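You operate a simulated robot arm through the tools that you are given. There is no shell and no other tool. Be economical: measure what you need, move in short steps, check, and stop when the job is done.

You are at the controls of a simulated robot arm. One attempt, no reset.

TASK
Put things in order on the glue end of the long bench. At the end: the beige can (marked "GLUE") from the glue end of the long bench stands where the yellow tape measure stood; the yellow lens box from the glue end of the long bench stands where the beige can stood; the cream glue bottle stands where the yellow lens box stood; the yellow tape measure stands on top of the orange levelling block; whatever was shut is shut again. Leave all else as you found it, and nothing knocked over.
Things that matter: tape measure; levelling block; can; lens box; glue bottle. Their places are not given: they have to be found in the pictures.

Only the result counts: the job must be done as asked and must still hold three seconds after the hand-in. Knocking over, shifting, dropping, spilling or breaking anything else fails it.

THE ROBOT
A 6-joint arm with a two-finger parallel gripper, fixed in place. Base frame: the origin is at the foot of the arm, x ahead of it, y to its left, z up; the work surface is at about z = 0.9. Units: m, degrees, N and s.
With the tool pointing down near the work surface it reaches from about 0.24 to 0.64 m from the base axis. Its first joint turns from -66.0 to 66.0 degrees. Payload 2.7 kg.
The tool frame sits at the grasp point between the pads (the TCP): z along the fingers, y along the line on which they close. The tips reach 0.023 m beyond it. The gripper opens to 0.094 m. The fingers are 0.038 m wide and 0.01 m thick; the gripper's body (0.054 by 0.096 m) begins 0.039 m behind the TCP.
Orientation is that of the tool frame in the base frame, as a unit quaternion [w, x, y, z]. With the fingers straight down and closing along the base's y, the tool's x points along the base's -x, its y along +y and its z along -z.

THE INTERFACE
- The arm moves only by the tool servo_tool. Its argument "deltas" is one flat list of numbers, 7 for each row, row after row: the shift along the base's x, y, z in m, then the turn, a rotation vector about the base's x, y, z in degrees, then the gripper command, from -1 (fully open) to 1 (shut), values between in proportion. In form: [dx, dy, dz, rx, ry, rz, gripper, dx, dy, dz, rx, ry, rz, gripper, ...]. A call has 1 to 10 rows; each row shifts and turns the commanded pose from where the row before left it. Rows are played at 5 a second. More than 0.05 m and 8.6 degrees between two rows, or a gripper value outside its range, and nothing of the call is played. Where a pose cannot be reached the arm comes as near as it can. A force on the tool above 40 N (or 10 N above the force at the start of the call, whichever is more), or a blocked arm, ends the call early, and 0.2 s more pass. Each finger travels about 0.045 m/s and halts on what it meets, pressing with about 41 N; the grip force reading is that of the motor and also rises with nothing between the fingers. The clock runs only during rows and for 0.2 s after the last one: add rows that do not move to give the fingers time. The reply holds the time, the measured pose of the TCP, the force on the tool along the base axes, the opening and the grip force, in the units named above and with some noise, and new pictures: "pictures" is both (left out), scene, wrist or none.
- Cameras (640 x 400 px; columns grow to the right, rows downward): "scene" is fixed at [0.0908, -0.4571, 1.3924]; the picture's right is [0.54, -0.84, 0.00], its down [-0.57, -0.37, -0.73] and it looks along [0.61, 0.40, -0.68] (base axes); focal length 277 px, centre (320, 200). "wrist" rides on the gripper at [-0.039, 0, -0.044] in the tool frame; the picture's right is [0.00, -1.00, 0.00], its down [0.97, 0.00, -0.24] and it looks along [0.24, 0.00, 0.97] (tool axes); focal length 218 px, centre (320, 200).
- probe_pixels(camera, pixels): for up to 12 pixels [column, row] of the newest picture of that camera ("zoom" is the newest enlarged one), the place [x, y, z] in the base frame of the surface seen there, good to about 0.003 m. The clock stands still meanwhile.
- zoom(camera, box): a new picture of the part [left, top, right, bottom] of that camera's present view, enlarged. The clock stands still meanwhile.
- hand_in(): hands the job in; it is judged then, once.

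Go step by step. Measure first, check grasps and placings, and put right what went wrong. The budget is 80 turns and 120 pictures, counting those below and the enlarged ones. Unless the task says otherwise, let go and move clear before handing in, and close with one line.

The tools are called as a command line: name --argument value ..., lists and objects as JSON in quotes. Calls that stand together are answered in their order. servo_tool: Moves the arm, as the interface text tells. Its arguments: {"type":"object","properties":{"deltas":{"type":"array","items":{"type":"number"}},"pictures":{"type":"string","enum":["both","scene","wrist","none"]}},"required":["deltas"]} The other tools are called the same way: probe_pixels (camera, pixels) gives the place of the surface under pixels of a picture; zoom (camera, box) takes an enlarged picture of a part of a camera's view; hand_in () hands the job in.

At the start:

```text
t: 0.0
position: [0.3078, -0.1348, 1.1906]
tcp_rot: [0.0, 0.0, 1.0, 0.001]
ft_force: [0.1, -0.3, 0.3]
grip_width: 0.094
gripper_force: 0.0
```

scene: 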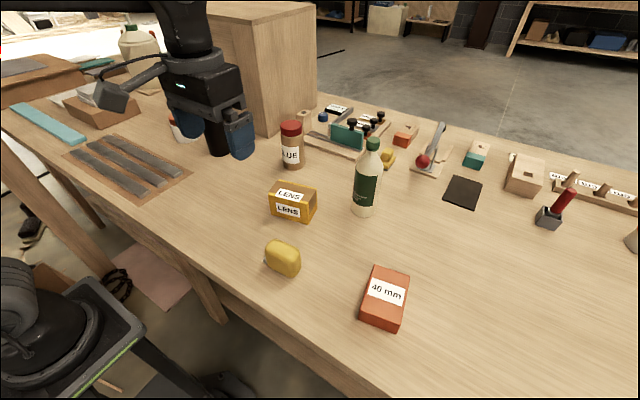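
wrist: 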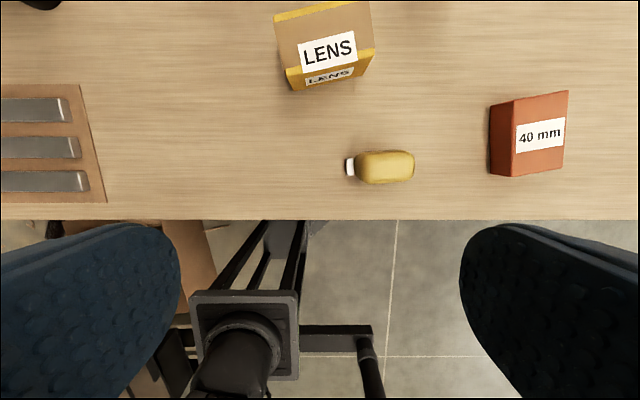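

The scene shows the can (292,145), lens box (293,202), bottle (367,180), tape (283,258) and orange block (385,297). I'll enlarge them and probe.

zoom --camera "scene" --box '[220, 90, 460, 340]'

zoom --camera "scene" --box '[0, 0, 320, 200]'

probe_pixels --camera "scene" --pixels '[[291, 126], [291, 160], [278, 185], [308, 188], [304, 219], [270, 214], [374, 142], [364, 208], [281, 247], [390, 268], [372, 268], [410, 272]]'

probe_pixels --camera "wrist" --pixels '[[350, 167], [385, 167], [412, 167], [385, 150], [385, 185], [275, 20], [370, 5], [375, 50], [288, 70], [515, 103], [567, 92], [565, 165]]'

```text
1.60 times, centred on (340, 215) of scene
```

zoom: 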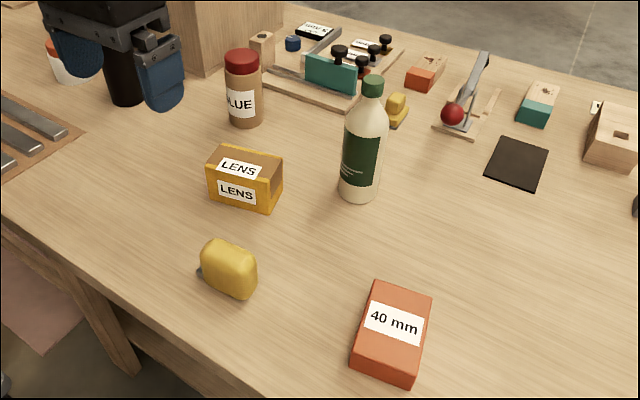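

```text
2.00 times, centred on (160, 100) of scene
```

zoom: 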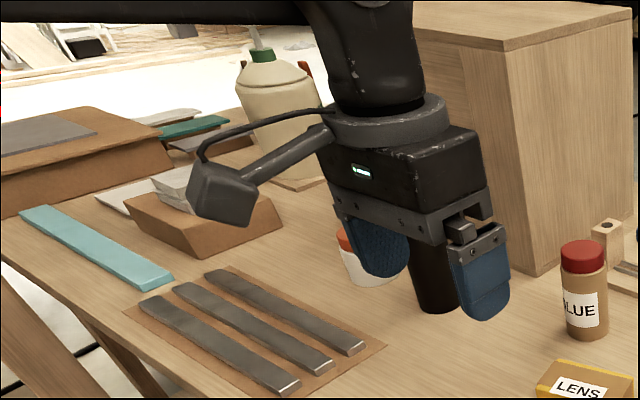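

```text
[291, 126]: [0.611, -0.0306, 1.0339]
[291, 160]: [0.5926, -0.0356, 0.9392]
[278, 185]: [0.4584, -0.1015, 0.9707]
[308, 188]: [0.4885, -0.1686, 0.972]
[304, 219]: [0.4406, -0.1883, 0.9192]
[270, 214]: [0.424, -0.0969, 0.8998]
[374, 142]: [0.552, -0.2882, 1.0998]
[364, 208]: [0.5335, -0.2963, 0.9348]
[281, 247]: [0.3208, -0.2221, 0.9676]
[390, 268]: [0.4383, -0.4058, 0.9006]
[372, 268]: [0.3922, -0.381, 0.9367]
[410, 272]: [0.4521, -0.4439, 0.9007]
```

```text
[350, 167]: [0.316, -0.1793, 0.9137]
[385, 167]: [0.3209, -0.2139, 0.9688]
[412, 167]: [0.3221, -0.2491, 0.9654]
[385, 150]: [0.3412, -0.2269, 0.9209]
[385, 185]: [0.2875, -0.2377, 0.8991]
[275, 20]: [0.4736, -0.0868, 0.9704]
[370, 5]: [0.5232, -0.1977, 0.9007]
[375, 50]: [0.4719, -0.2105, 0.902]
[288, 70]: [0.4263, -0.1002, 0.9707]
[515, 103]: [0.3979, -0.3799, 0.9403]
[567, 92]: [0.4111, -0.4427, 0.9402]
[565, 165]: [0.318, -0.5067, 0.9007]
```

The tape's top is at about (0.32,-0.22,0.968) and the lens box top at z 0.970. The block top is z 0.94 and the bottle reaches above 1.10. I'll zoom on the labels and move the wrist camera forward for a better overhead look.

zoom --camera "scene" --box '[330, 130, 410, 220]'

servo_tool --deltas '[0.03, -0.03, 0.03, 0, 0, 0, -1, 0.03, -0.03, 0.03, 0, 0, 0, -1, 0.02, -0.02, 0.02, 0, 0, 0, -1, 0, 0, 0, 0, 0, 0, -1]'

```text
4.44 times, centred on (370, 175) of scene
```

zoom: 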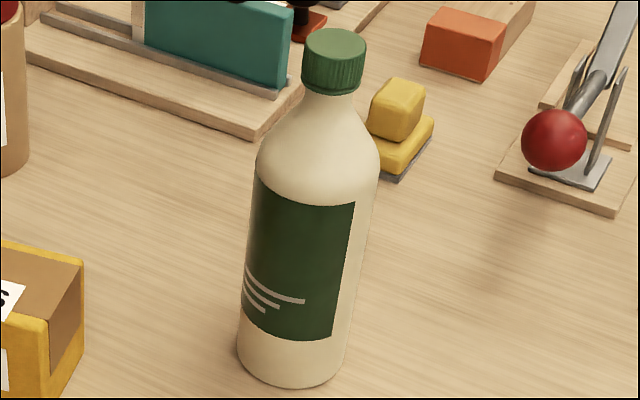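

```text
refused: row 1 steps farther than a row can; nothing moved
```

servo_tool --deltas '[0.025, -0.025, 0.025, 0, 0, 0, -1, 0.025, -0.025, 0.025, 0, 0, 0, -1, 0.025, -0.025, 0.025, 0, 0, 0, -1, 0, 0, 0, 0, 0, 0, -1]'

```text
t: 1.0
position: [0.381, -0.2092, 1.2632]
tcp_rot: [0.0, -0.001, 1.0, 0.0]
ft_force: [-0.8, 0.3, 0.3]
grip_width: 0.094
gripper_force: 0.1
```

scene: 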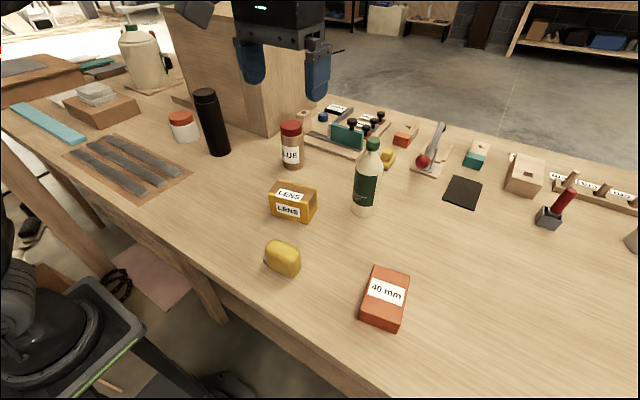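
wrist: 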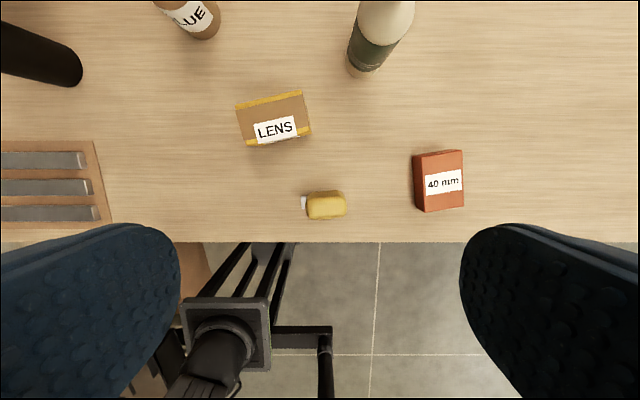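

Now all five objects show in the wrist view: lens box (272,118), tape (325,205), block (438,180), can (205,20) and bottle (375,40). I'll enlarge the region and probe its corners.

zoom --camera "wrist" --box '[220, 80, 480, 240]'

zoom --camera "scene" --box '[255, 170, 335, 230]'

```text
2.46 times, centred on (350, 160) of wrist
```

zoom: 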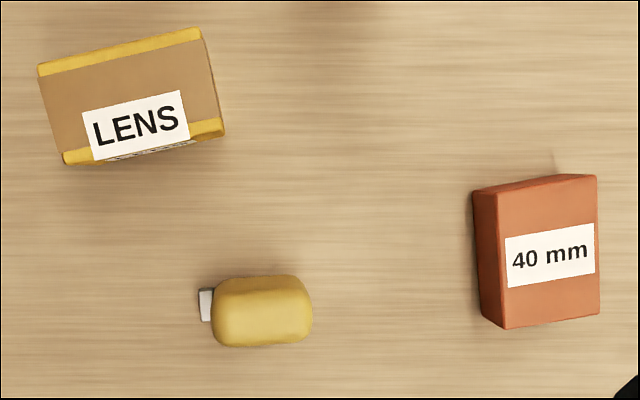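

```text
6.67 times, centred on (295, 200) of scene
```

zoom: 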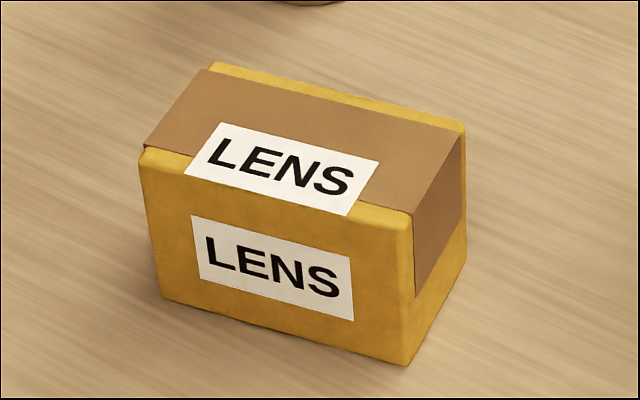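

Next I'll probe the top corners of the lens box and block, and the tape's outline.

probe_pixels --camera "wrist" --pixels '[[237.5, 109.5], [300, 92.5], [308.5, 126.5], [247.5, 139], [423.5, 156.5], [461, 152], [461.5, 204.5], [427, 209.5], [303, 202], [309, 206], [344, 206], [326.5, 194]]'

probe_pixels --camera "wrist" --pixels '[[326.5, 205], [326.5, 216], [311, 197], [311, 214], [341, 196], [341, 214], [213, 38], [372, 72], [355, 74], [386, 68], [405, 10], [205, 20]]'

zoom --camera "scene" --box '[250, 225, 330, 285]'

zoom --camera "scene" --box '[260, 100, 400, 187]'

```text
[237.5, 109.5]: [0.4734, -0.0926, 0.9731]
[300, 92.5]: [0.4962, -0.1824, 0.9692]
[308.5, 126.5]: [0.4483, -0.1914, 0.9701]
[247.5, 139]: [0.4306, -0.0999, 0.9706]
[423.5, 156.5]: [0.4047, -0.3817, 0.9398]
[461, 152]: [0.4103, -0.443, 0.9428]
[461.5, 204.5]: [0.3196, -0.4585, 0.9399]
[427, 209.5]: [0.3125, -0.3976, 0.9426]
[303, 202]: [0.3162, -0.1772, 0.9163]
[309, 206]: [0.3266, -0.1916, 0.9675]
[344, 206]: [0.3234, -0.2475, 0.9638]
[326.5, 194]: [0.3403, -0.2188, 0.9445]
```

```text
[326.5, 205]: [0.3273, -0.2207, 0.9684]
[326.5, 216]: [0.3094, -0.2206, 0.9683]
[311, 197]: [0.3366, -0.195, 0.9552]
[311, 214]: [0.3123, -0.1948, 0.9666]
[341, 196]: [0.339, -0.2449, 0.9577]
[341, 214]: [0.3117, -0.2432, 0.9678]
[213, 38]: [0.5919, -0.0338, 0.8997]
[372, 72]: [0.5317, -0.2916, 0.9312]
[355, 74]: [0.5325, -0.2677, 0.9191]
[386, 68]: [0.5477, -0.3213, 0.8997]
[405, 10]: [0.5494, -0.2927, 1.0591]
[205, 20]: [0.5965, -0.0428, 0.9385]
```

```text
6.67 times, centred on (290, 255) of scene
```

zoom: 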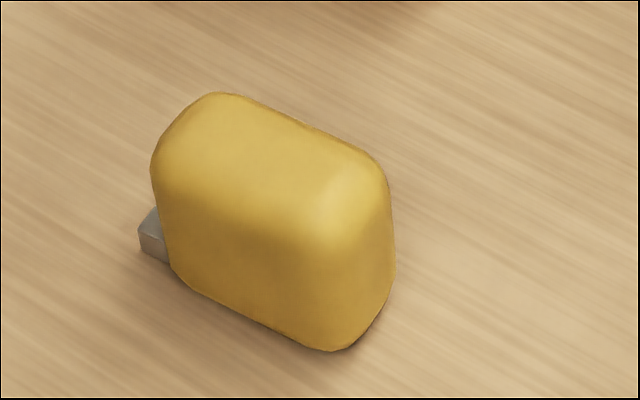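

```text
4.57 times, centred on (330, 144) of scene
```

zoom: 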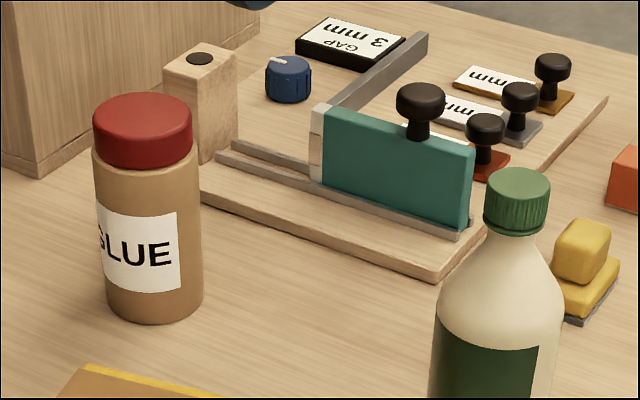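

Lens box centre is about (0.462,-0.142), block centre about (0.362,-0.420,0.94) and tape about (0.322,-0.220). Now I'll measure the can, the bottle, the cabinet corner, and the wrist attachment at (198,12).

probe_pixels --camera "zoom" --pixels '[[143, 112], [100, 115], [187, 115], [143, 98], [100, 250], [198, 250], [150, 310], [516, 185], [488, 185], [546, 185], [36, 170], [200, 75]]'

probe_pixels --camera "scene" --pixels '[[198, 12], [190, 5], [208, 12], [268, 125], [206, 12], [250, 70], [316, 80], [354, 205], [376, 205], [364, 170], [206, 95], [291, 163]]'

```text
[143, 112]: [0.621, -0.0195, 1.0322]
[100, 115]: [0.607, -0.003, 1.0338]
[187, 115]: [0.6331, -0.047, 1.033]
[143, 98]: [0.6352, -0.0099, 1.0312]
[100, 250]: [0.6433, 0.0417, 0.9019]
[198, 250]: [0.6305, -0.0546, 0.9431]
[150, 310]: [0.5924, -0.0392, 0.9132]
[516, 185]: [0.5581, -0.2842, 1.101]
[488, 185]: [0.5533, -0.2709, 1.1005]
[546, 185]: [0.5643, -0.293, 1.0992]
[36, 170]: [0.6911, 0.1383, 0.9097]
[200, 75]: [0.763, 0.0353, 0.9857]
```

```text
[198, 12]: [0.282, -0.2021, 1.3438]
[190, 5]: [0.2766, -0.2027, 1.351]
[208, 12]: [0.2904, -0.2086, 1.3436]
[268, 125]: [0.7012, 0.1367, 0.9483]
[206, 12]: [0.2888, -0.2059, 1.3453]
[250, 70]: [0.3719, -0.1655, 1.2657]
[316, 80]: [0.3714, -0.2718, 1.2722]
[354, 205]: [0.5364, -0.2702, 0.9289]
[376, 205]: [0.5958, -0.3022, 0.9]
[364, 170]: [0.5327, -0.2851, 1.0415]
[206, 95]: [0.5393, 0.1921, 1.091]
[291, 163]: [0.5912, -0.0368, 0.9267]
```

The can centre is about (0.618,-0.024) with its top at 1.033. The bottle is about (0.560,-0.284) with its top at 1.101. The order is tape, can, lens box, bottle. I'll turn the gripper to close along x above the tape.

servo_tool --deltas '[-0.0057, -0.001, -0.02, 0, 0, -8.5, -1, -0.0057, -0.001, -0.02, 0, 0, -8.5, -1, -0.0057, -0.001, -0.02, 0, 0, -8.5, -1, -0.0057, -0.001, -0.02, 0, 0, -8.5, -1, -0.0057, -0.001, -0.02, 0, 0, -8.5, -1, -0.0057, -0.001, -0.02, 0, 0, -8.5, -1, -0.0057, -0.001, -0.02, 0, 0, -8.5, -1, -0.0057, -0.001, -0.02, 0, 0, -8.5, -1, -0.0057, -0.001, -0.02, 0, 0, -8.5, -1, -0.0057, -0.001, -0.02, 0, 0, -8.5, -1]'

probe_pixels --camera "scene" --pixels '[[305, 142], [303, 133], [308, 142], [282, 268], [275, 262], [295, 273], [313, 120], [330, 152]]'

```text
t: 3.2
position: [0.3263, -0.2194, 1.0636]
tcp_rot: [0.001, 0.677, 0.736, -0.001]
ft_force: [0.5, 0.5, 0.6]
grip_width: 0.0939
gripper_force: 0.0
```

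scene: 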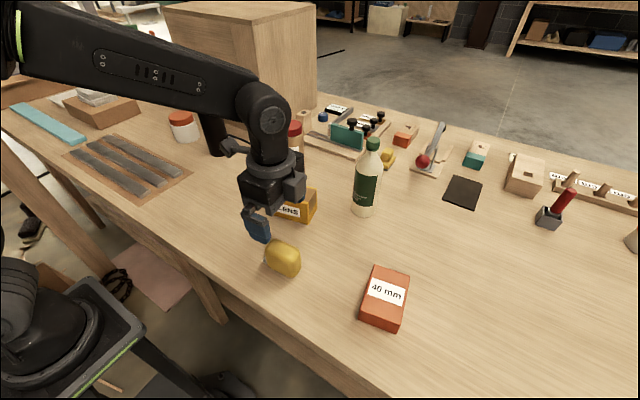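
wrist: 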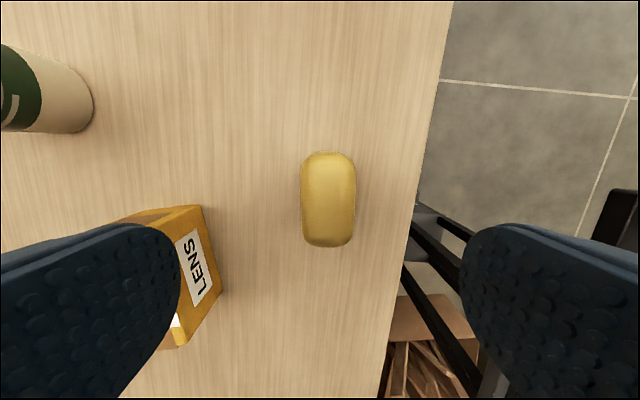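

```text
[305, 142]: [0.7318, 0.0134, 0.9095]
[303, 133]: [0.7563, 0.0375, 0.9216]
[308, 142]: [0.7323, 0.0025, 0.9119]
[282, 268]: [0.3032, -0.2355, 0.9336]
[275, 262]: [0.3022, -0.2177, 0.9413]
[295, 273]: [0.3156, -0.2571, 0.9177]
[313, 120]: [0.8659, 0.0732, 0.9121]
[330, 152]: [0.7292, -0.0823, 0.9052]
```

The tape shows at (328,200) in the wrist view, between the fingers. I'll probe its edges before the descent.

probe_pixels --camera "wrist" --pixels '[[303, 200], [354, 200], [328, 154], [328, 245], [328, 200], [310, 165], [346, 165], [308, 238], [346, 238]]'

zoom --camera "wrist" --box '[248, 150, 408, 250]'

```text
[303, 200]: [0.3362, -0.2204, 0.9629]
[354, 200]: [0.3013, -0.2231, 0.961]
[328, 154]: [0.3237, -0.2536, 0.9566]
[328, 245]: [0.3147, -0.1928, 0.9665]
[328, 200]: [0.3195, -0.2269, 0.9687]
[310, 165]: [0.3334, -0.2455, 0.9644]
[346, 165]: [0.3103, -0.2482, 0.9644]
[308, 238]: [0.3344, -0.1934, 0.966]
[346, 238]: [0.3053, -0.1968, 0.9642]
```

```text
4.00 times, centred on (328, 200) of wrist
```

zoom: 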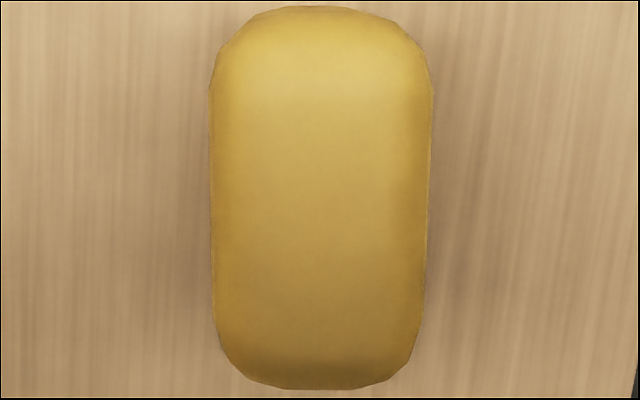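

The tape body centre is about (0.320,-0.221) and squared with the fingers. Going down to z 0.94 and closing.

servo_tool --deltas '[-0.006, -0.002, -0.04, 0, 0, 0, -1, 0, 0, -0.04, 0, 0, 0, -1, 0, 0, -0.043, 0, 0, 0, -1, 0, 0, 0, 0, 0, 0, -1, 0, 0, 0, 0, 0, 0, 1, 0, 0, 0, 0, 0, 0, 1, 0, 0, 0, 0, 0, 0, 1, 0, 0, 0, 0, 0, 0, 1, 0, 0, 0, 0, 0, 0, 1]'

```text
t: 5.2
position: [0.3194, -0.2228, 0.9429]
tcp_rot: [0.0, 0.676, 0.737, 0.0]
ft_force: [0.4, 0.1, 0.0]
grip_width: 0.0397
gripper_force: 40.9
```

scene: 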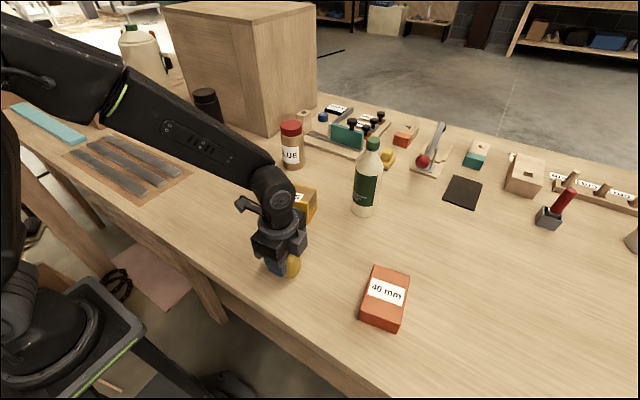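
wrist: 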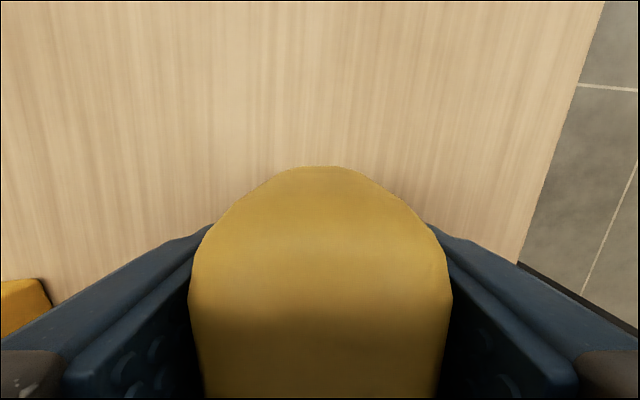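

Tape is held (0.0397). I'll lift it, carry it to the block and turn it to line up with the block's long side.

servo_tool --deltas '[0, 0, 0.04, 0, 0, 0, 1, 0, 0, 0.04, 0, 0, 0, 1, 0.004, -0.018, 0.03, 0, 0, 8.6, 1, 0.004, -0.018, 0, 0, 0, 8.6, 1, 0.004, -0.018, 0, 0, 0, 8.6, 1, 0.004, -0.018, 0, 0, 0, 8.6, 1, 0.004, -0.018, 0, 0, 0, 8.6, 1, 0.004, -0.018, 0, 0, 0, 8.6, 1, 0.004, -0.018, 0, 0, 0, 8.6, 1, 0.004, -0.018, 0, 0, 0, 8.6, 1]' --pictures "none"

servo_tool --deltas '[0.005, -0.018, 0, 0, 0, 8.6, 1, 0.005, -0.018, 0, 0, 0, 8.6, 1, 0.004, -0.017, 0, 0, 0, 8.6, 1, 0, 0, 0, 0, 0, 0, 1]'

```text
t: 7.4
position: [0.352, -0.3643, 1.0508]
tcp_rot: [0.0, 0.14, 0.99, -0.001]
ft_force: [-0.5, -0.3, -2.7]
grip_width: 0.0397
gripper_force: 40.8
```

```text
t: 8.4
position: [0.3651, -0.419, 1.0528]
tcp_rot: [0.001, -0.084, 0.996, 0.0]
ft_force: [0.0, 0.0, -2.0]
grip_width: 0.0397
gripper_force: 41.1
```

scene: 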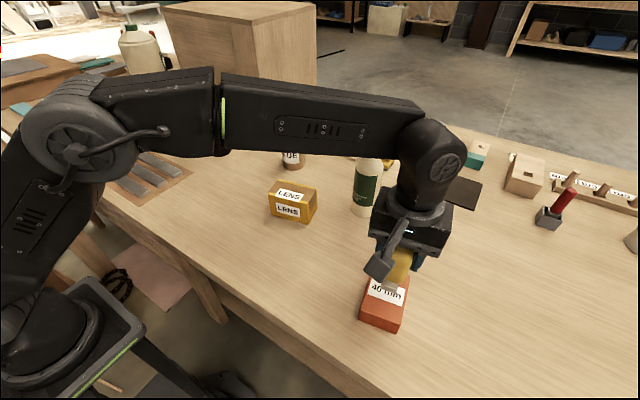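
wrist: 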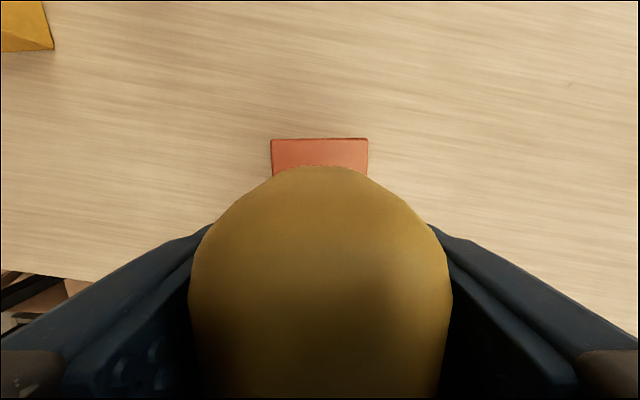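

The block lines up under the tape (columns 271–368, centre 320). Lowering gently to z ≈0.984.

servo_tool --deltas '[0, 0, -0.035, 0, 0, 0, 1, 0, 0, -0.025, 0, 0, 0, 1, 0, 0, -0.005, 0, 0, 0, 1, 0, 0, -0.002, 0, 0, 0, 1, 0, 0, 0, 0, 0, 0, 1]'

```text
t: 9.6
position: [0.3658, -0.4187, 0.9857]
tcp_rot: [0.0, -0.084, 0.997, 0.0]
ft_force: [-0.3, 0.0, -2.0]
grip_width: 0.0401
gripper_force: 40.7
```

scene: 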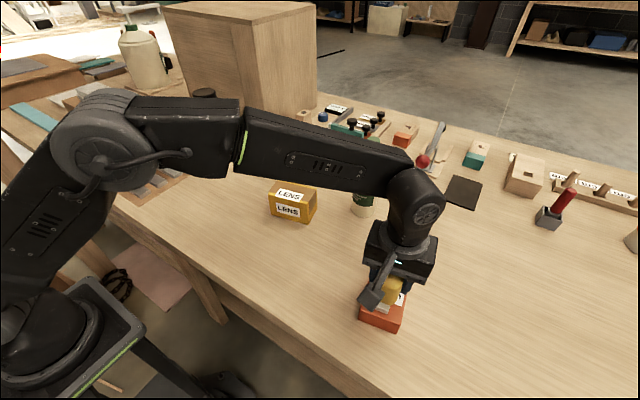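
wrist: 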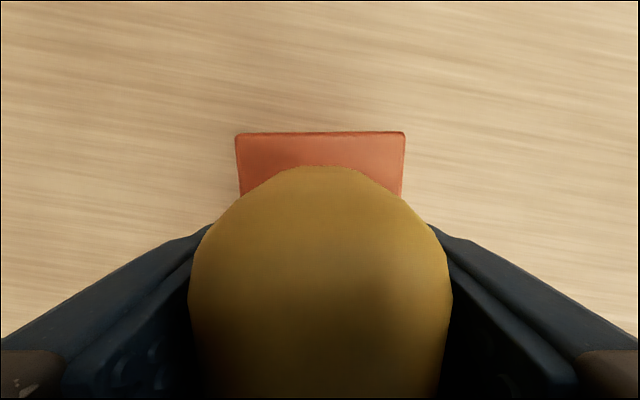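

Still about 2 mm up, with no contact in the force reading. I'll go down in 1 mm steps.

servo_tool --deltas '[0, 0, -0.001, 0, 0, 0, 1, 0, 0, -0.001, 0, 0, 0, 1, 0, 0, 0, 0, 0, 0, 1]' --pictures "none"

```text
t: 10.4
position: [0.3649, -0.4178, 0.9829]
tcp_rot: [0.0, -0.084, 0.996, 0.001]
ft_force: [-0.4, 1.1, -2.7]
grip_width: 0.0398
gripper_force: 40.4
```

servo_tool --deltas '[0, 0, -0.001, 0, 0, 0, 1, 0, 0, -0.001, 0, 0, 0, 1, 0, 0, 0, 0, 0, 0, 1]' --pictures "none"

```text
t: 11.2
position: [0.3651, -0.4197, 0.9813]
tcp_rot: [0.001, -0.083, 0.997, -0.001]
ft_force: [-1.4, 0.9, 3.1]
grip_width: 0.0399
gripper_force: 41.1
```

Contact is felt (Fz +3 N). I'll let go and rise.

servo_tool --deltas '[0, 0, 0, 0, 0, 0, -0.1, 0, 0, 0, 0, 0, 0, -0.4, 0, 0, 0, 0, 0, 0, -1, 0, 0, 0, 0, 0, 0, -1, 0, 0, 0, 0, 0, 0, -1, 0, 0, 0.03, 0, 0, 0, -1, 0, 0, 0.04, 0, 0, 0, -1, 0, 0, 0.045, 0, 0, 0, -1, 0, 0, 0.045, 0, 0, 0, -1, 0, 0, 0, 0, 0, 0, -1]'

```text
t: 13.4
position: [0.3654, -0.4201, 1.145]
tcp_rot: [0.0, -0.083, 0.997, 0.0]
ft_force: [-0.3, 0.1, 0.7]
grip_width: 0.0939
gripper_force: 0.1
```

scene: 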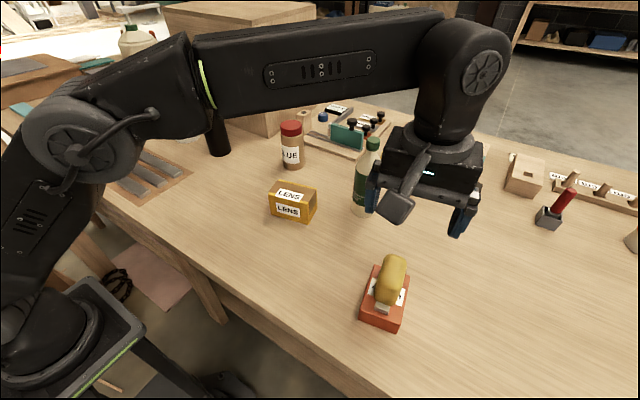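
wrist: 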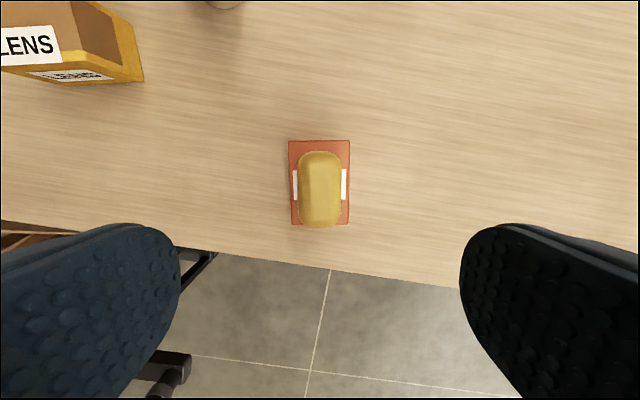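

Tape stands well on the block. Heading up and over towards the can.

servo_tool --deltas '[0.0195, 0.034, 0.0055, 0, 0, -1, -1, 0.0195, 0.034, 0.0055, 0, 0, -1, -1, 0.0195, 0.034, 0.0055, 0, 0, -1, -1, 0.0195, 0.034, 0.0055, 0, 0, -1, -1, 0.0195, 0.034, 0.0055, 0, 0, -1, -1, 0.0195, 0.034, 0.0055, 0, 0, -1, -1, 0.0195, 0.034, 0.0055, 0, 0, -1, -1, 0.0195, 0.034, 0.0055, 0, 0, -1, -1, 0.0195, 0.034, 0.0055, 0, 0, -1, -1, 0.0195, 0.034, 0.0055, 0, 0, -1, -1]'

```text
t: 15.6
position: [0.5546, -0.0772, 1.195]
tcp_rot: [0.0, 0.003, 1.0, -0.001]
ft_force: [-0.9, 0.2, -0.1]
grip_width: 0.094
gripper_force: 0.0
out of reach, approached as far as the arm can: row 10
```

scene: 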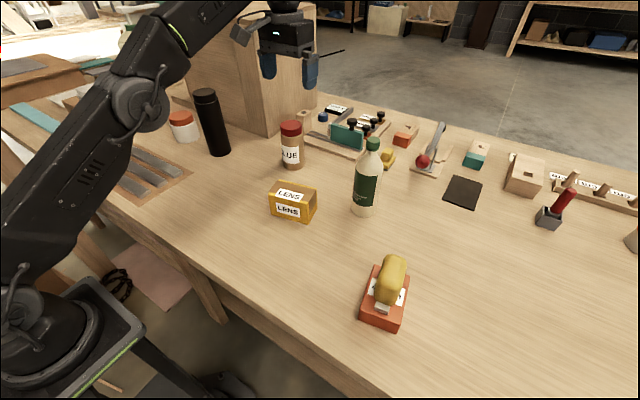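
wrist: 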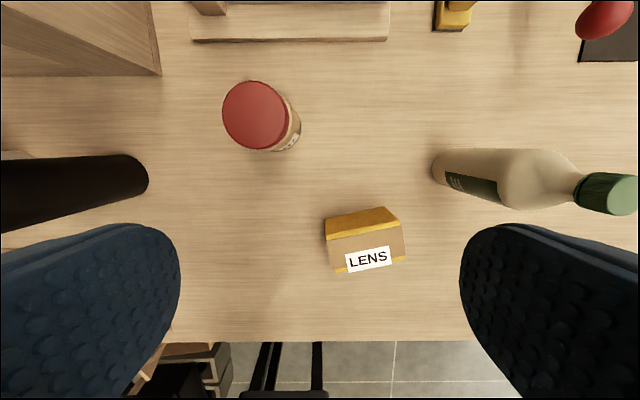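

The lid is at (255,115) in the wrist view. Reach is limited at this height, so I'll measure the can and bottle now and approach lower down.

probe_pixels --camera "wrist" --pixels '[[224, 115], [286, 115], [255, 83], [258, 147], [255, 115], [298, 125], [606, 175], [583, 193], [632, 195], [606, 212], [520, 150], [520, 208]]'

zoom --camera "wrist" --box '[420, 130, 640, 230]'

```text
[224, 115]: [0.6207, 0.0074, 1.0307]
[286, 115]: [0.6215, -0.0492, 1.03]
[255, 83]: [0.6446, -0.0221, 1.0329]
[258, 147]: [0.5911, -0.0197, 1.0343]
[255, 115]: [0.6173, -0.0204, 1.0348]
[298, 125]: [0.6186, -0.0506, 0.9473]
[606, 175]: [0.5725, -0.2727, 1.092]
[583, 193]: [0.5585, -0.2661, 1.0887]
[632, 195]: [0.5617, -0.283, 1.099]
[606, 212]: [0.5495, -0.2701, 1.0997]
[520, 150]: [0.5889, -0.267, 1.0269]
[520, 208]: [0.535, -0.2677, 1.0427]
```

```text
2.91 times, centred on (530, 180) of wrist
```

zoom: 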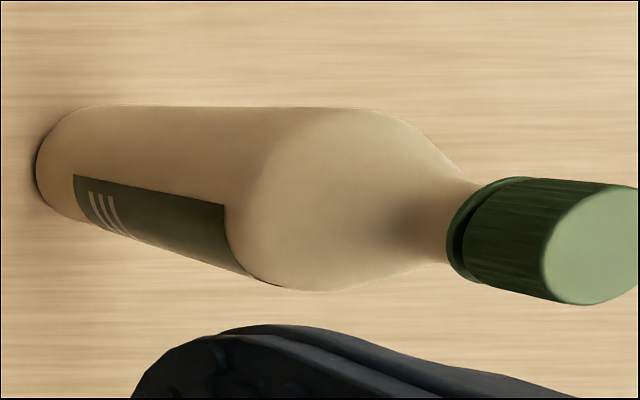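

The can centre is (0.6185,-0.0213), 0.056 wide. I'll drop to about z 1.08 and then go outward over it.

servo_tool --deltas '[0, 0.02, -0.04, 0, 0, 0, -1, 0, 0.02, -0.04, 0, 0, 0, -1, 0.01, 0.016, -0.035, 0, 0, 0, -1, 0.025, 0, 0, 0, 0, 0, -1, 0.02, 0, 0, 0, 0, 0, -1, 0, 0, 0, 0, 0, 0, -1]'

```text
t: 17.0
position: [0.6118, -0.0226, 1.0798]
tcp_rot: [0.001, 0.004, 1.0, -0.001]
ft_force: [0.7, -1.0, 0.1]
grip_width: 0.094
gripper_force: 0.0
```

scene: 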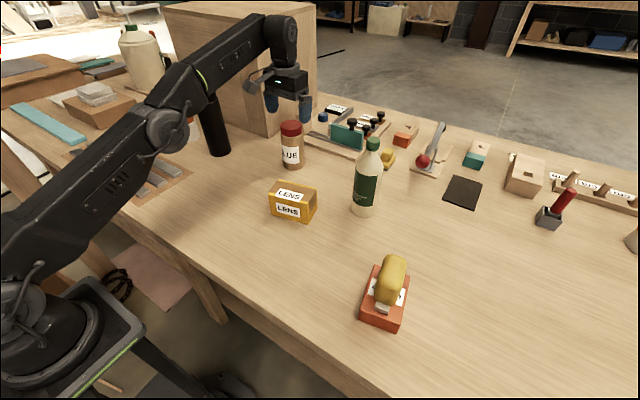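
wrist: 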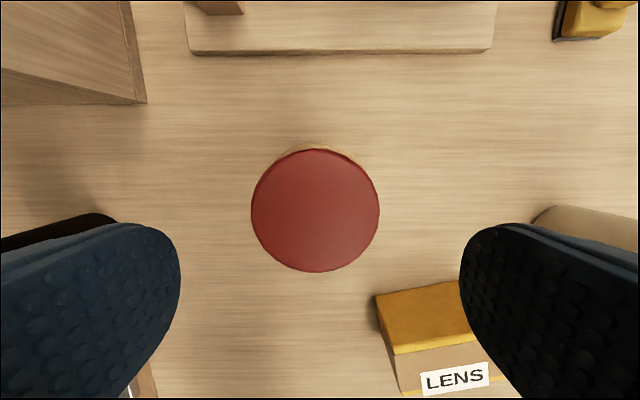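

Reachable here, and the can sits centred at (315,210). Moving 7 mm outward, down to z≈0.998, and closing.

servo_tool --deltas '[0.007, 0.001, -0.03, 0, 0, 0, -1, 0, 0, -0.03, 0, 0, 0, -1, 0, 0, -0.021, 0, 0, 0, -1, 0, 0, 0, 0, 0, 0, -1, 0, 0, 0, 0, 0, 0, 1, 0, 0, 0, 0, 0, 0, 1, 0, 0, 0, 0, 0, 0, 1, 0, 0, 0, 0, 0, 0, 1]'

```text
t: 18.8
position: [0.6186, -0.0221, 1.0006]
tcp_rot: [0.0, 0.004, 1.0, 0.0]
ft_force: [-0.1, 2.0, 0.8]
grip_width: 0.0631
gripper_force: 40.9
```

scene: 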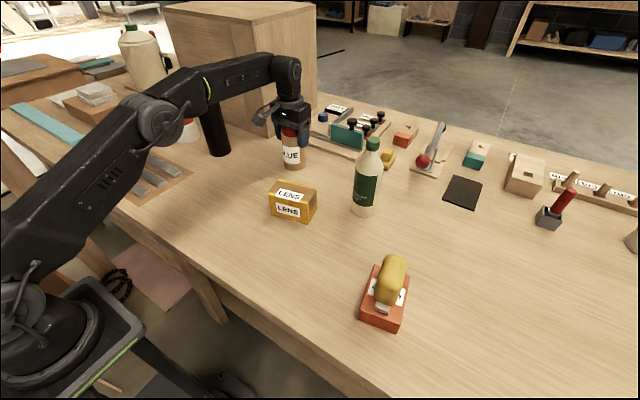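
wrist: 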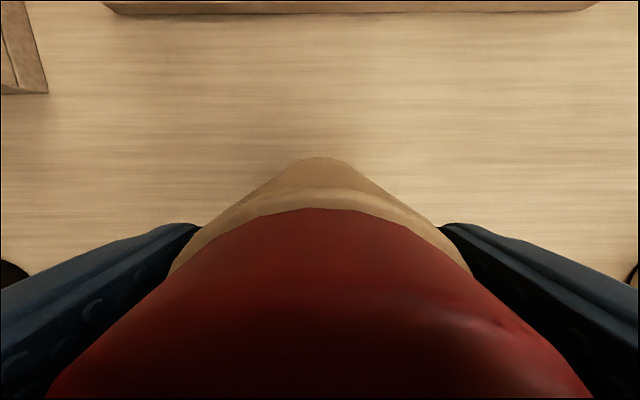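

The can is held (0.063). I'll lift it and carry it over to the tape's old place (0.320,-0.220).

servo_tool --deltas '[0, 0, 0.04, 0, 0, 0, 1, -0.02, -0.013, 0.04, 0, 0, 0, 1, -0.02, -0.013, 0.038, 0, 0, 0, 1, -0.0369, -0.0247, 0, 0, 0, 0, 1, -0.0369, -0.0247, 0, 0, 0, 0, 1, -0.0369, -0.0247, 0, 0, 0, 0, 1, -0.0369, -0.0247, 0, 0, 0, 0, 1, -0.0369, -0.0247, 0, 0, 0, 0, 1, -0.0369, -0.0247, 0, 0, 0, 0, 1, -0.0369, -0.0247, 0, 0, 0, 0, 1]'

```text
t: 21.0
position: [0.3232, -0.2216, 1.1168]
tcp_rot: [0.001, 0.003, 1.0, 0.0]
ft_force: [-0.7, -0.1, -3.1]
grip_width: 0.0631
gripper_force: 40.9
```

scene: 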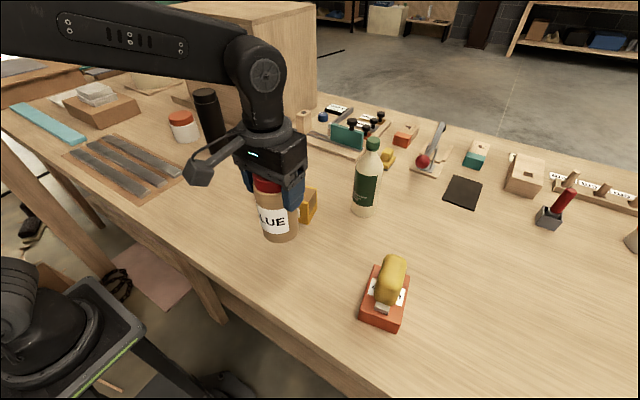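
wrist: 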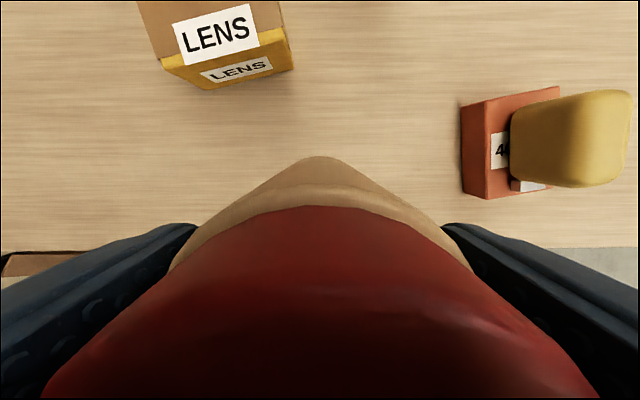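

On target, with clear surroundings. Lowering towards the bench.

servo_tool --deltas '[-0.003, 0.002, -0.04, 0, 0, 0, 1, 0, 0, -0.04, 0, 0, 0, 1, 0, 0, -0.026, 0, 0, 0, 1, 0, 0, -0.006, 0, 0, 0, 1, 0, 0, -0.002, 0, 0, 0, 1, 0, 0, 0, 0, 0, 0, 1]'

```text
t: 22.4
position: [0.3176, -0.2185, 1.0038]
tcp_rot: [-0.001, 0.004, 1.0, -0.001]
ft_force: [-0.4, -0.2, -3.4]
grip_width: 0.0632
gripper_force: 41.4
```

scene: 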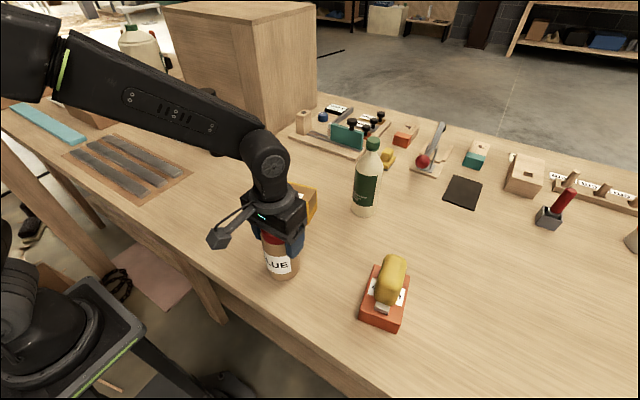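
wrist: 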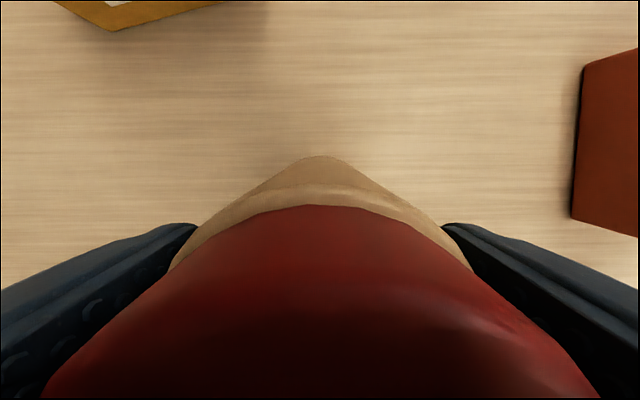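

Still hanging (Fz −3.4). Small downward steps, 2 mm forward and 2 mm in −y.

servo_tool --deltas '[0.002, -0.002, -0.001, 0, 0, 0, 1, 0, 0, -0.001, 0, 0, 0, 1, 0, 0, -0.001, 0, 0, 0, 1, 0, 0, 0, 0, 0, 0, 1]' --pictures "none"

```text
t: 23.4
position: [0.3192, -0.2219, 0.9994]
tcp_rot: [0.0, 0.003, 1.0, -0.001]
ft_force: [-1.2, -0.9, 0.4]
grip_width: 0.063
gripper_force: 41.0
```

Contact: the weight has come off. Releasing and rising.

servo_tool --deltas '[0, 0, -0.0005, 0, 0, 0, 1, 0, 0, 0, 0, 0, 0, -0.5, 0, 0, 0, 0, 0, 0, -0.7, 0, 0, 0, 0, 0, 0, -1, 0, 0, 0, 0, 0, 0, -1, 0, 0, 0.02, 0, 0, 0, -1, 0, 0, 0.04, 0, 0, 0, -1, 0, 0, 0.045, 0, 0, 0, -1, 0, 0, 0.045, 0, 0, 0, -1, 0, 0, 0, 0, 0, 0, -1]'

```text
t: 25.6
position: [0.3184, -0.2206, 1.1458]
tcp_rot: [0.0, 0.004, 1.0, 0.0]
ft_force: [-0.6, 0.3, 0.7]
grip_width: 0.0939
gripper_force: 0.1
```

scene: 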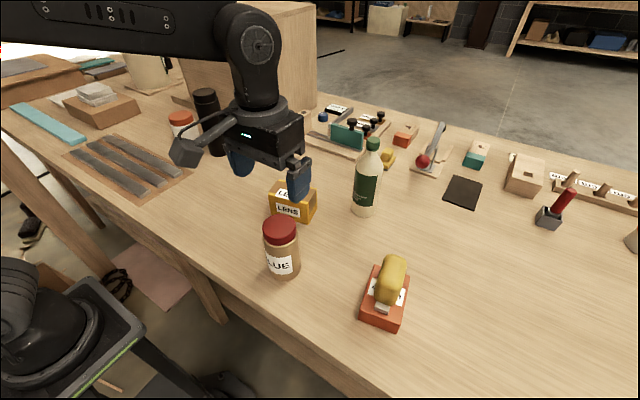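
wrist: 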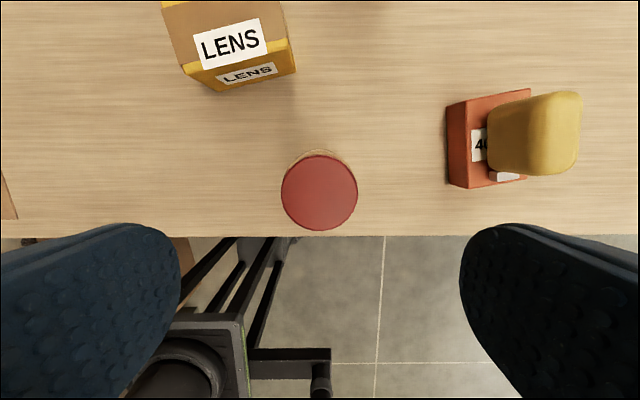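

The can stands in the tape's old spot. Now I'll go over the lens box (0.462,-0.142), turning the gripper −78° to close across its short side.

servo_tool --deltas '[0.0144, 0.0079, 0, 0, 0, -7.8, -1, 0.0144, 0.0079, 0, 0, 0, -7.8, -1, 0.0144, 0.0079, 0, 0, 0, -7.8, -1, 0.0144, 0.0079, 0, 0, 0, -7.8, -1, 0.0144, 0.0079, 0, 0, 0, -7.8, -1, 0.0144, 0.0079, 0, 0, 0, -7.8, -1, 0.0144, 0.0079, 0, 0, 0, -7.8, -1, 0.0144, 0.0079, -0.02, 0, 0, -7.8, -1, 0.0144, 0.0079, -0.03, 0, 0, -7.8, -1, 0.0144, 0.0079, -0.03, 0, 0, -7.8, -1]'

```text
t: 27.8
position: [0.4621, -0.1401, 1.0688]
tcp_rot: [0.001, 0.633, 0.774, 0.0]
ft_force: [0.0, -0.5, 0.9]
grip_width: 0.094
gripper_force: 0.1
```

scene: 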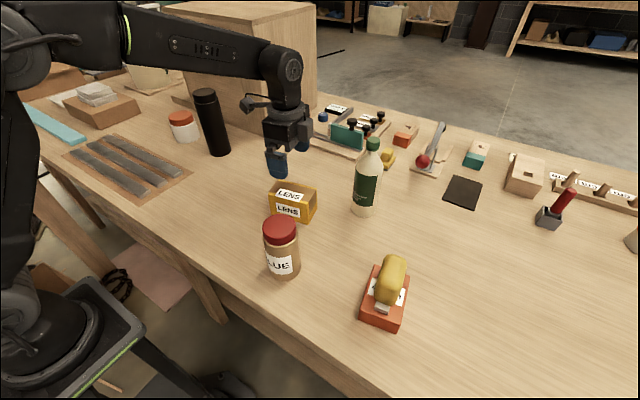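
wrist: 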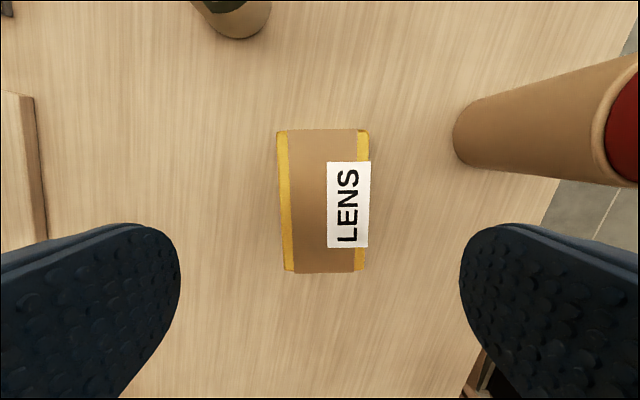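

The box lies straight between the fingers, centred near column 323. Quick check of its corners for the exact centre.

probe_pixels --camera "wrist" --pixels '[[280, 133], [366, 133], [364, 268], [288, 268], [281, 200], [368, 200], [322, 131], [325, 270]]'

```text
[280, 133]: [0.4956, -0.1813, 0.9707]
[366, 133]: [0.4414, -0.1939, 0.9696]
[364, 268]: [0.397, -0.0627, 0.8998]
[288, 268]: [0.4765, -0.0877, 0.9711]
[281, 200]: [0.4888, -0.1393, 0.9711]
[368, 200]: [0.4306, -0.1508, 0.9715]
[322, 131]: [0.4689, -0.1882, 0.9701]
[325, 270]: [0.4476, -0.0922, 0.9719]
```

Lens box centre is (0.460,-0.142), 0.059 wide, turned 12°. Going down and closing.

servo_tool --deltas '[-0.002, -0.002, -0.04, 0, 0, 0, -1, 0, 0, -0.045, 0, 0, 0, -1, 0, 0, -0.04, 0, 0, 0, -1, 0, 0, 0, 0, 0, 0, -1, 0, 0, 0, 0, 0, 0, 1, 0, 0, 0, 0, 0, 0, 1, 0, 0, 0, 0, 0, 0, 1, 0, 0, 0, 0, 0, 0, 1]'

```text
t: 29.6
position: [0.4606, -0.1438, 0.9421]
tcp_rot: [-0.001, 0.632, 0.775, 0.0]
ft_force: [0.4, 0.2, 0.5]
grip_width: 0.0597
gripper_force: 41.6
```

scene: 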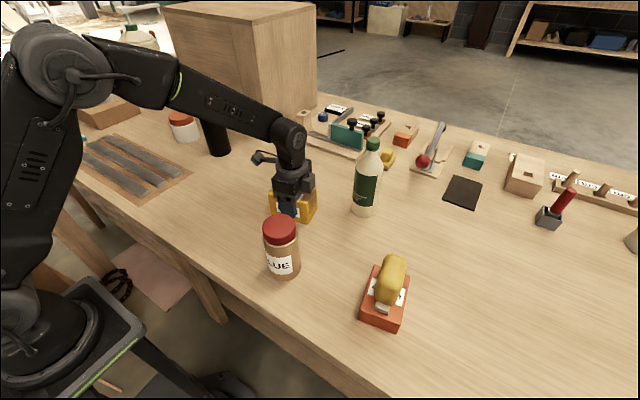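
wrist: 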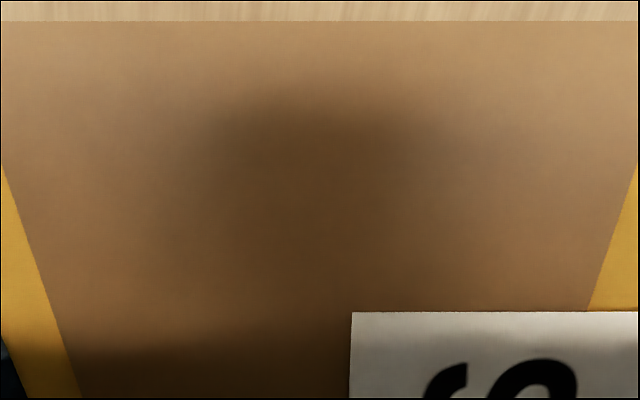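

Box held (0.0597). Lifting 7 cm and carrying it to the can's old place (0.6186,-0.022).

servo_tool --deltas '[0, 0, 0.035, 0, 0, 0, 1, 0, 0, 0.035, 0, 0, 0, 1, 0.0316, 0.024, 0, 0, 0, 0, 1, 0.0316, 0.024, 0, 0, 0, 0, 1, 0.0316, 0.024, 0, 0, 0, 0, 1, 0.0316, 0.024, 0, 0, 0, 0, 1, 0.0316, 0.024, 0, 0, 0, 0, 1, 0, 0, -0.03, 0, 0, 0, 1, 0, 0, 0, 0, 0, 0, 1]'

```text
t: 31.6
position: [0.6181, -0.0226, 0.9826]
tcp_rot: [-0.001, 0.631, 0.775, 0.0]
ft_force: [0.3, -0.2, -1.5]
grip_width: 0.06
gripper_force: 41.3
```

scene: 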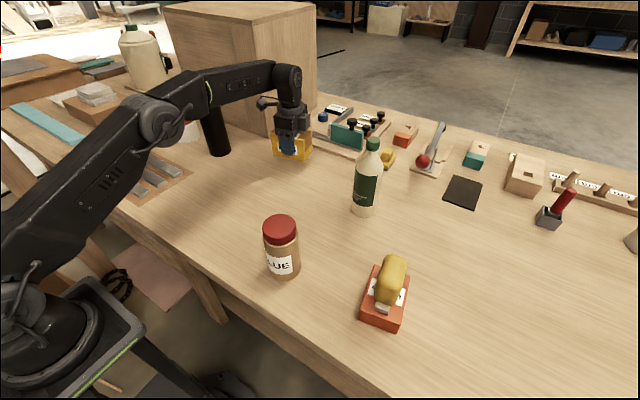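
wrist: 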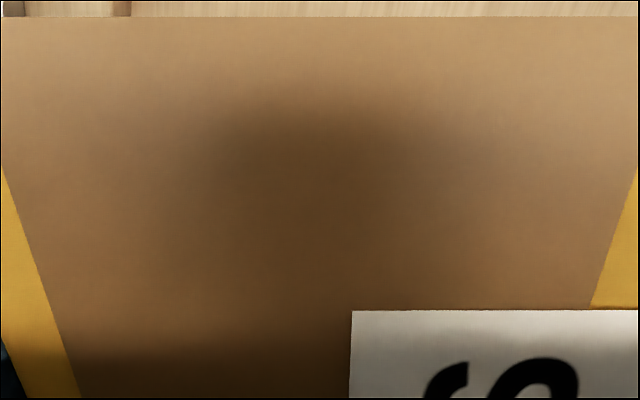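

On target at (0.618,-0.023). Lowering to contact (z ≈0.942).

servo_tool --deltas '[0, -0.001, -0.025, 0, 0, 0, 1, 0, 0, -0.01, 0, 0, 0, 1, 0, 0, -0.002, 0, 0, 0, 1, 0, 0, -0.001, 0, 0, 0, 1, 0, 0, -0.001, 0, 0, 0, 1, 0, 0, 0, 0, 0, 0, 1]' --pictures "none"

```text
t: 33.0
position: [0.6194, -0.0243, 0.9456]
tcp_rot: [0.0, 0.632, 0.775, -0.001]
ft_force: [1.3, 0.0, -1.2]
grip_width: 0.0597
gripper_force: 40.6
```

servo_tool --deltas '[0, 0, -0.001, 0, 0, 0, 1, 0, 0, -0.001, 0, 0, 0, 1, 0, 0, -0.001, 0, 0, 0, 1, 0, 0, 0, 0, 0, 0, 1]' --pictures "none"

```text
t: 34.0
position: [0.6204, -0.0247, 0.9428]
tcp_rot: [0.0, 0.632, 0.775, -0.002]
ft_force: [0.5, 0.9, -1.4]
grip_width: 0.0598
gripper_force: 41.1
```

servo_tool --deltas '[-0.001, 0, -0.001, 0, 0, 0, 1, 0, 0, -0.001, 0, 0, 0, 1, 0, 0, 0, 0, 0, 0, 1]' --pictures "none"

```text
t: 34.8
position: [0.6181, -0.0256, 0.9407]
tcp_rot: [0.001, 0.632, 0.775, 0.001]
ft_force: [2.3, -1.0, 8.3]
grip_width: 0.0597
gripper_force: 40.8
```

Contact (Fz +8). Releasing and rising.

servo_tool --deltas '[0, 0, 0.0005, 0, 0, 0, -0.4, 0, 0, 0, 0, 0, 0, -0.6, 0, 0, 0, 0, 0, 0, -1, 0, 0, 0, 0, 0, 0, -1, 0, 0, 0, 0, 0, 0, -1, 0, 0, 0.03, 0, 0, 0, -1, 0, 0, 0.04, 0, 0, 0, -1, -0.02, 0, 0.04, 0, 0, 0, -1, -0.02, 0, 0.03, 0, 0, 0, -1, 0, 0, 0, 0, 0, 0, -1]'

```text
t: 37.0
position: [0.5773, -0.0264, 1.0817]
tcp_rot: [-0.001, 0.632, 0.775, -0.001]
ft_force: [-0.5, 0.1, 1.2]
grip_width: 0.0941
gripper_force: 0.0
```

scene: 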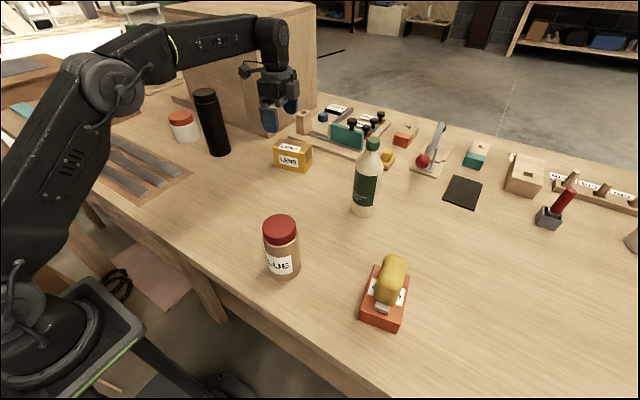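
wrist: 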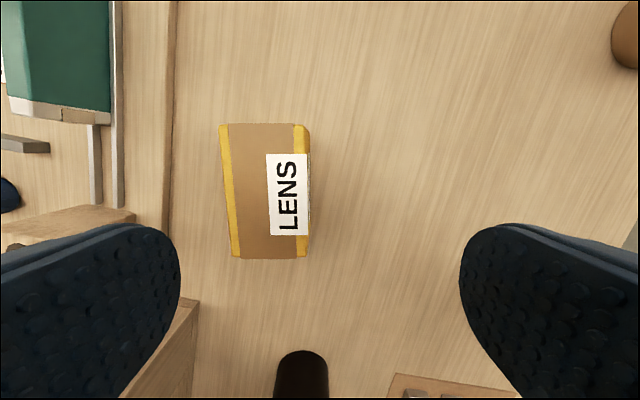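

The lens box stands in the can's place. Next the bottle: I'll pre-position radially inward of it with the fingers closing tangentially, at cap height.

probe_pixels --camera "wrist" --pixels '[[226, 190], [308, 190], [262, 126], [270, 256]]'

servo_tool --deltas '[-0.02, -0.015, 0.002, 0, 0, 5.1, -1, -0.02, -0.015, 0.002, 0, 0, 5.1, -1, -0.02, -0.015, 0.002, 0, 0, 5.1, -1, -0.01, -0.022, 0.002, 0, 0, 5.1, -1, -0.01, -0.022, 0, 0, 0, 5.1, -1, -0.01, -0.022, 0, 0, 0, 5.1, -1, -0.01, -0.022, 0, 0, 0, 5.1, -1, -0.01, -0.022, 0, 0, 0, 5.1, -1, -0.01, -0.022, 0, 0, 0, 5.1, -1, -0.01, -0.022, 0, 0, 0, 5.1, -1]'

```text
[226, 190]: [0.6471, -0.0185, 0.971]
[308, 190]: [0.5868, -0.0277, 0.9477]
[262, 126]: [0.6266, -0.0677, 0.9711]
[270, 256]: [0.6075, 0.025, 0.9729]
```

```text
t: 39.2
position: [0.4471, -0.2236, 1.0892]
tcp_rot: [0.001, 0.237, 0.972, 0.0]
ft_force: [0.1, -0.7, 0.6]
grip_width: 0.094
gripper_force: 0.0
```

scene: 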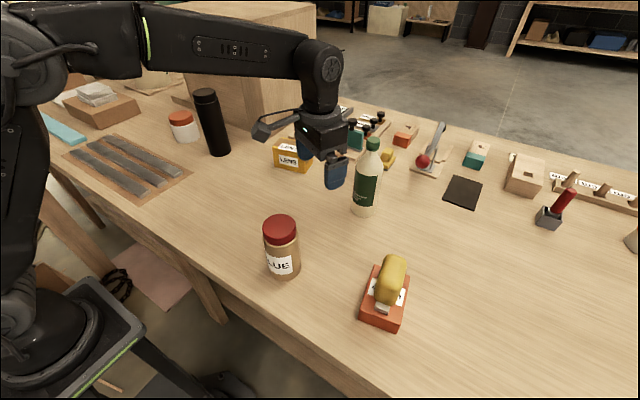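
wrist: 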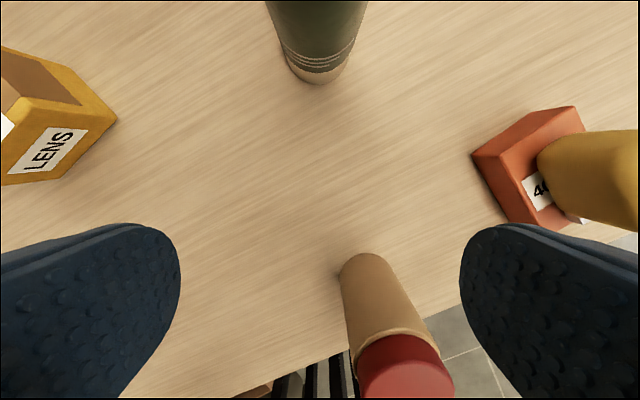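

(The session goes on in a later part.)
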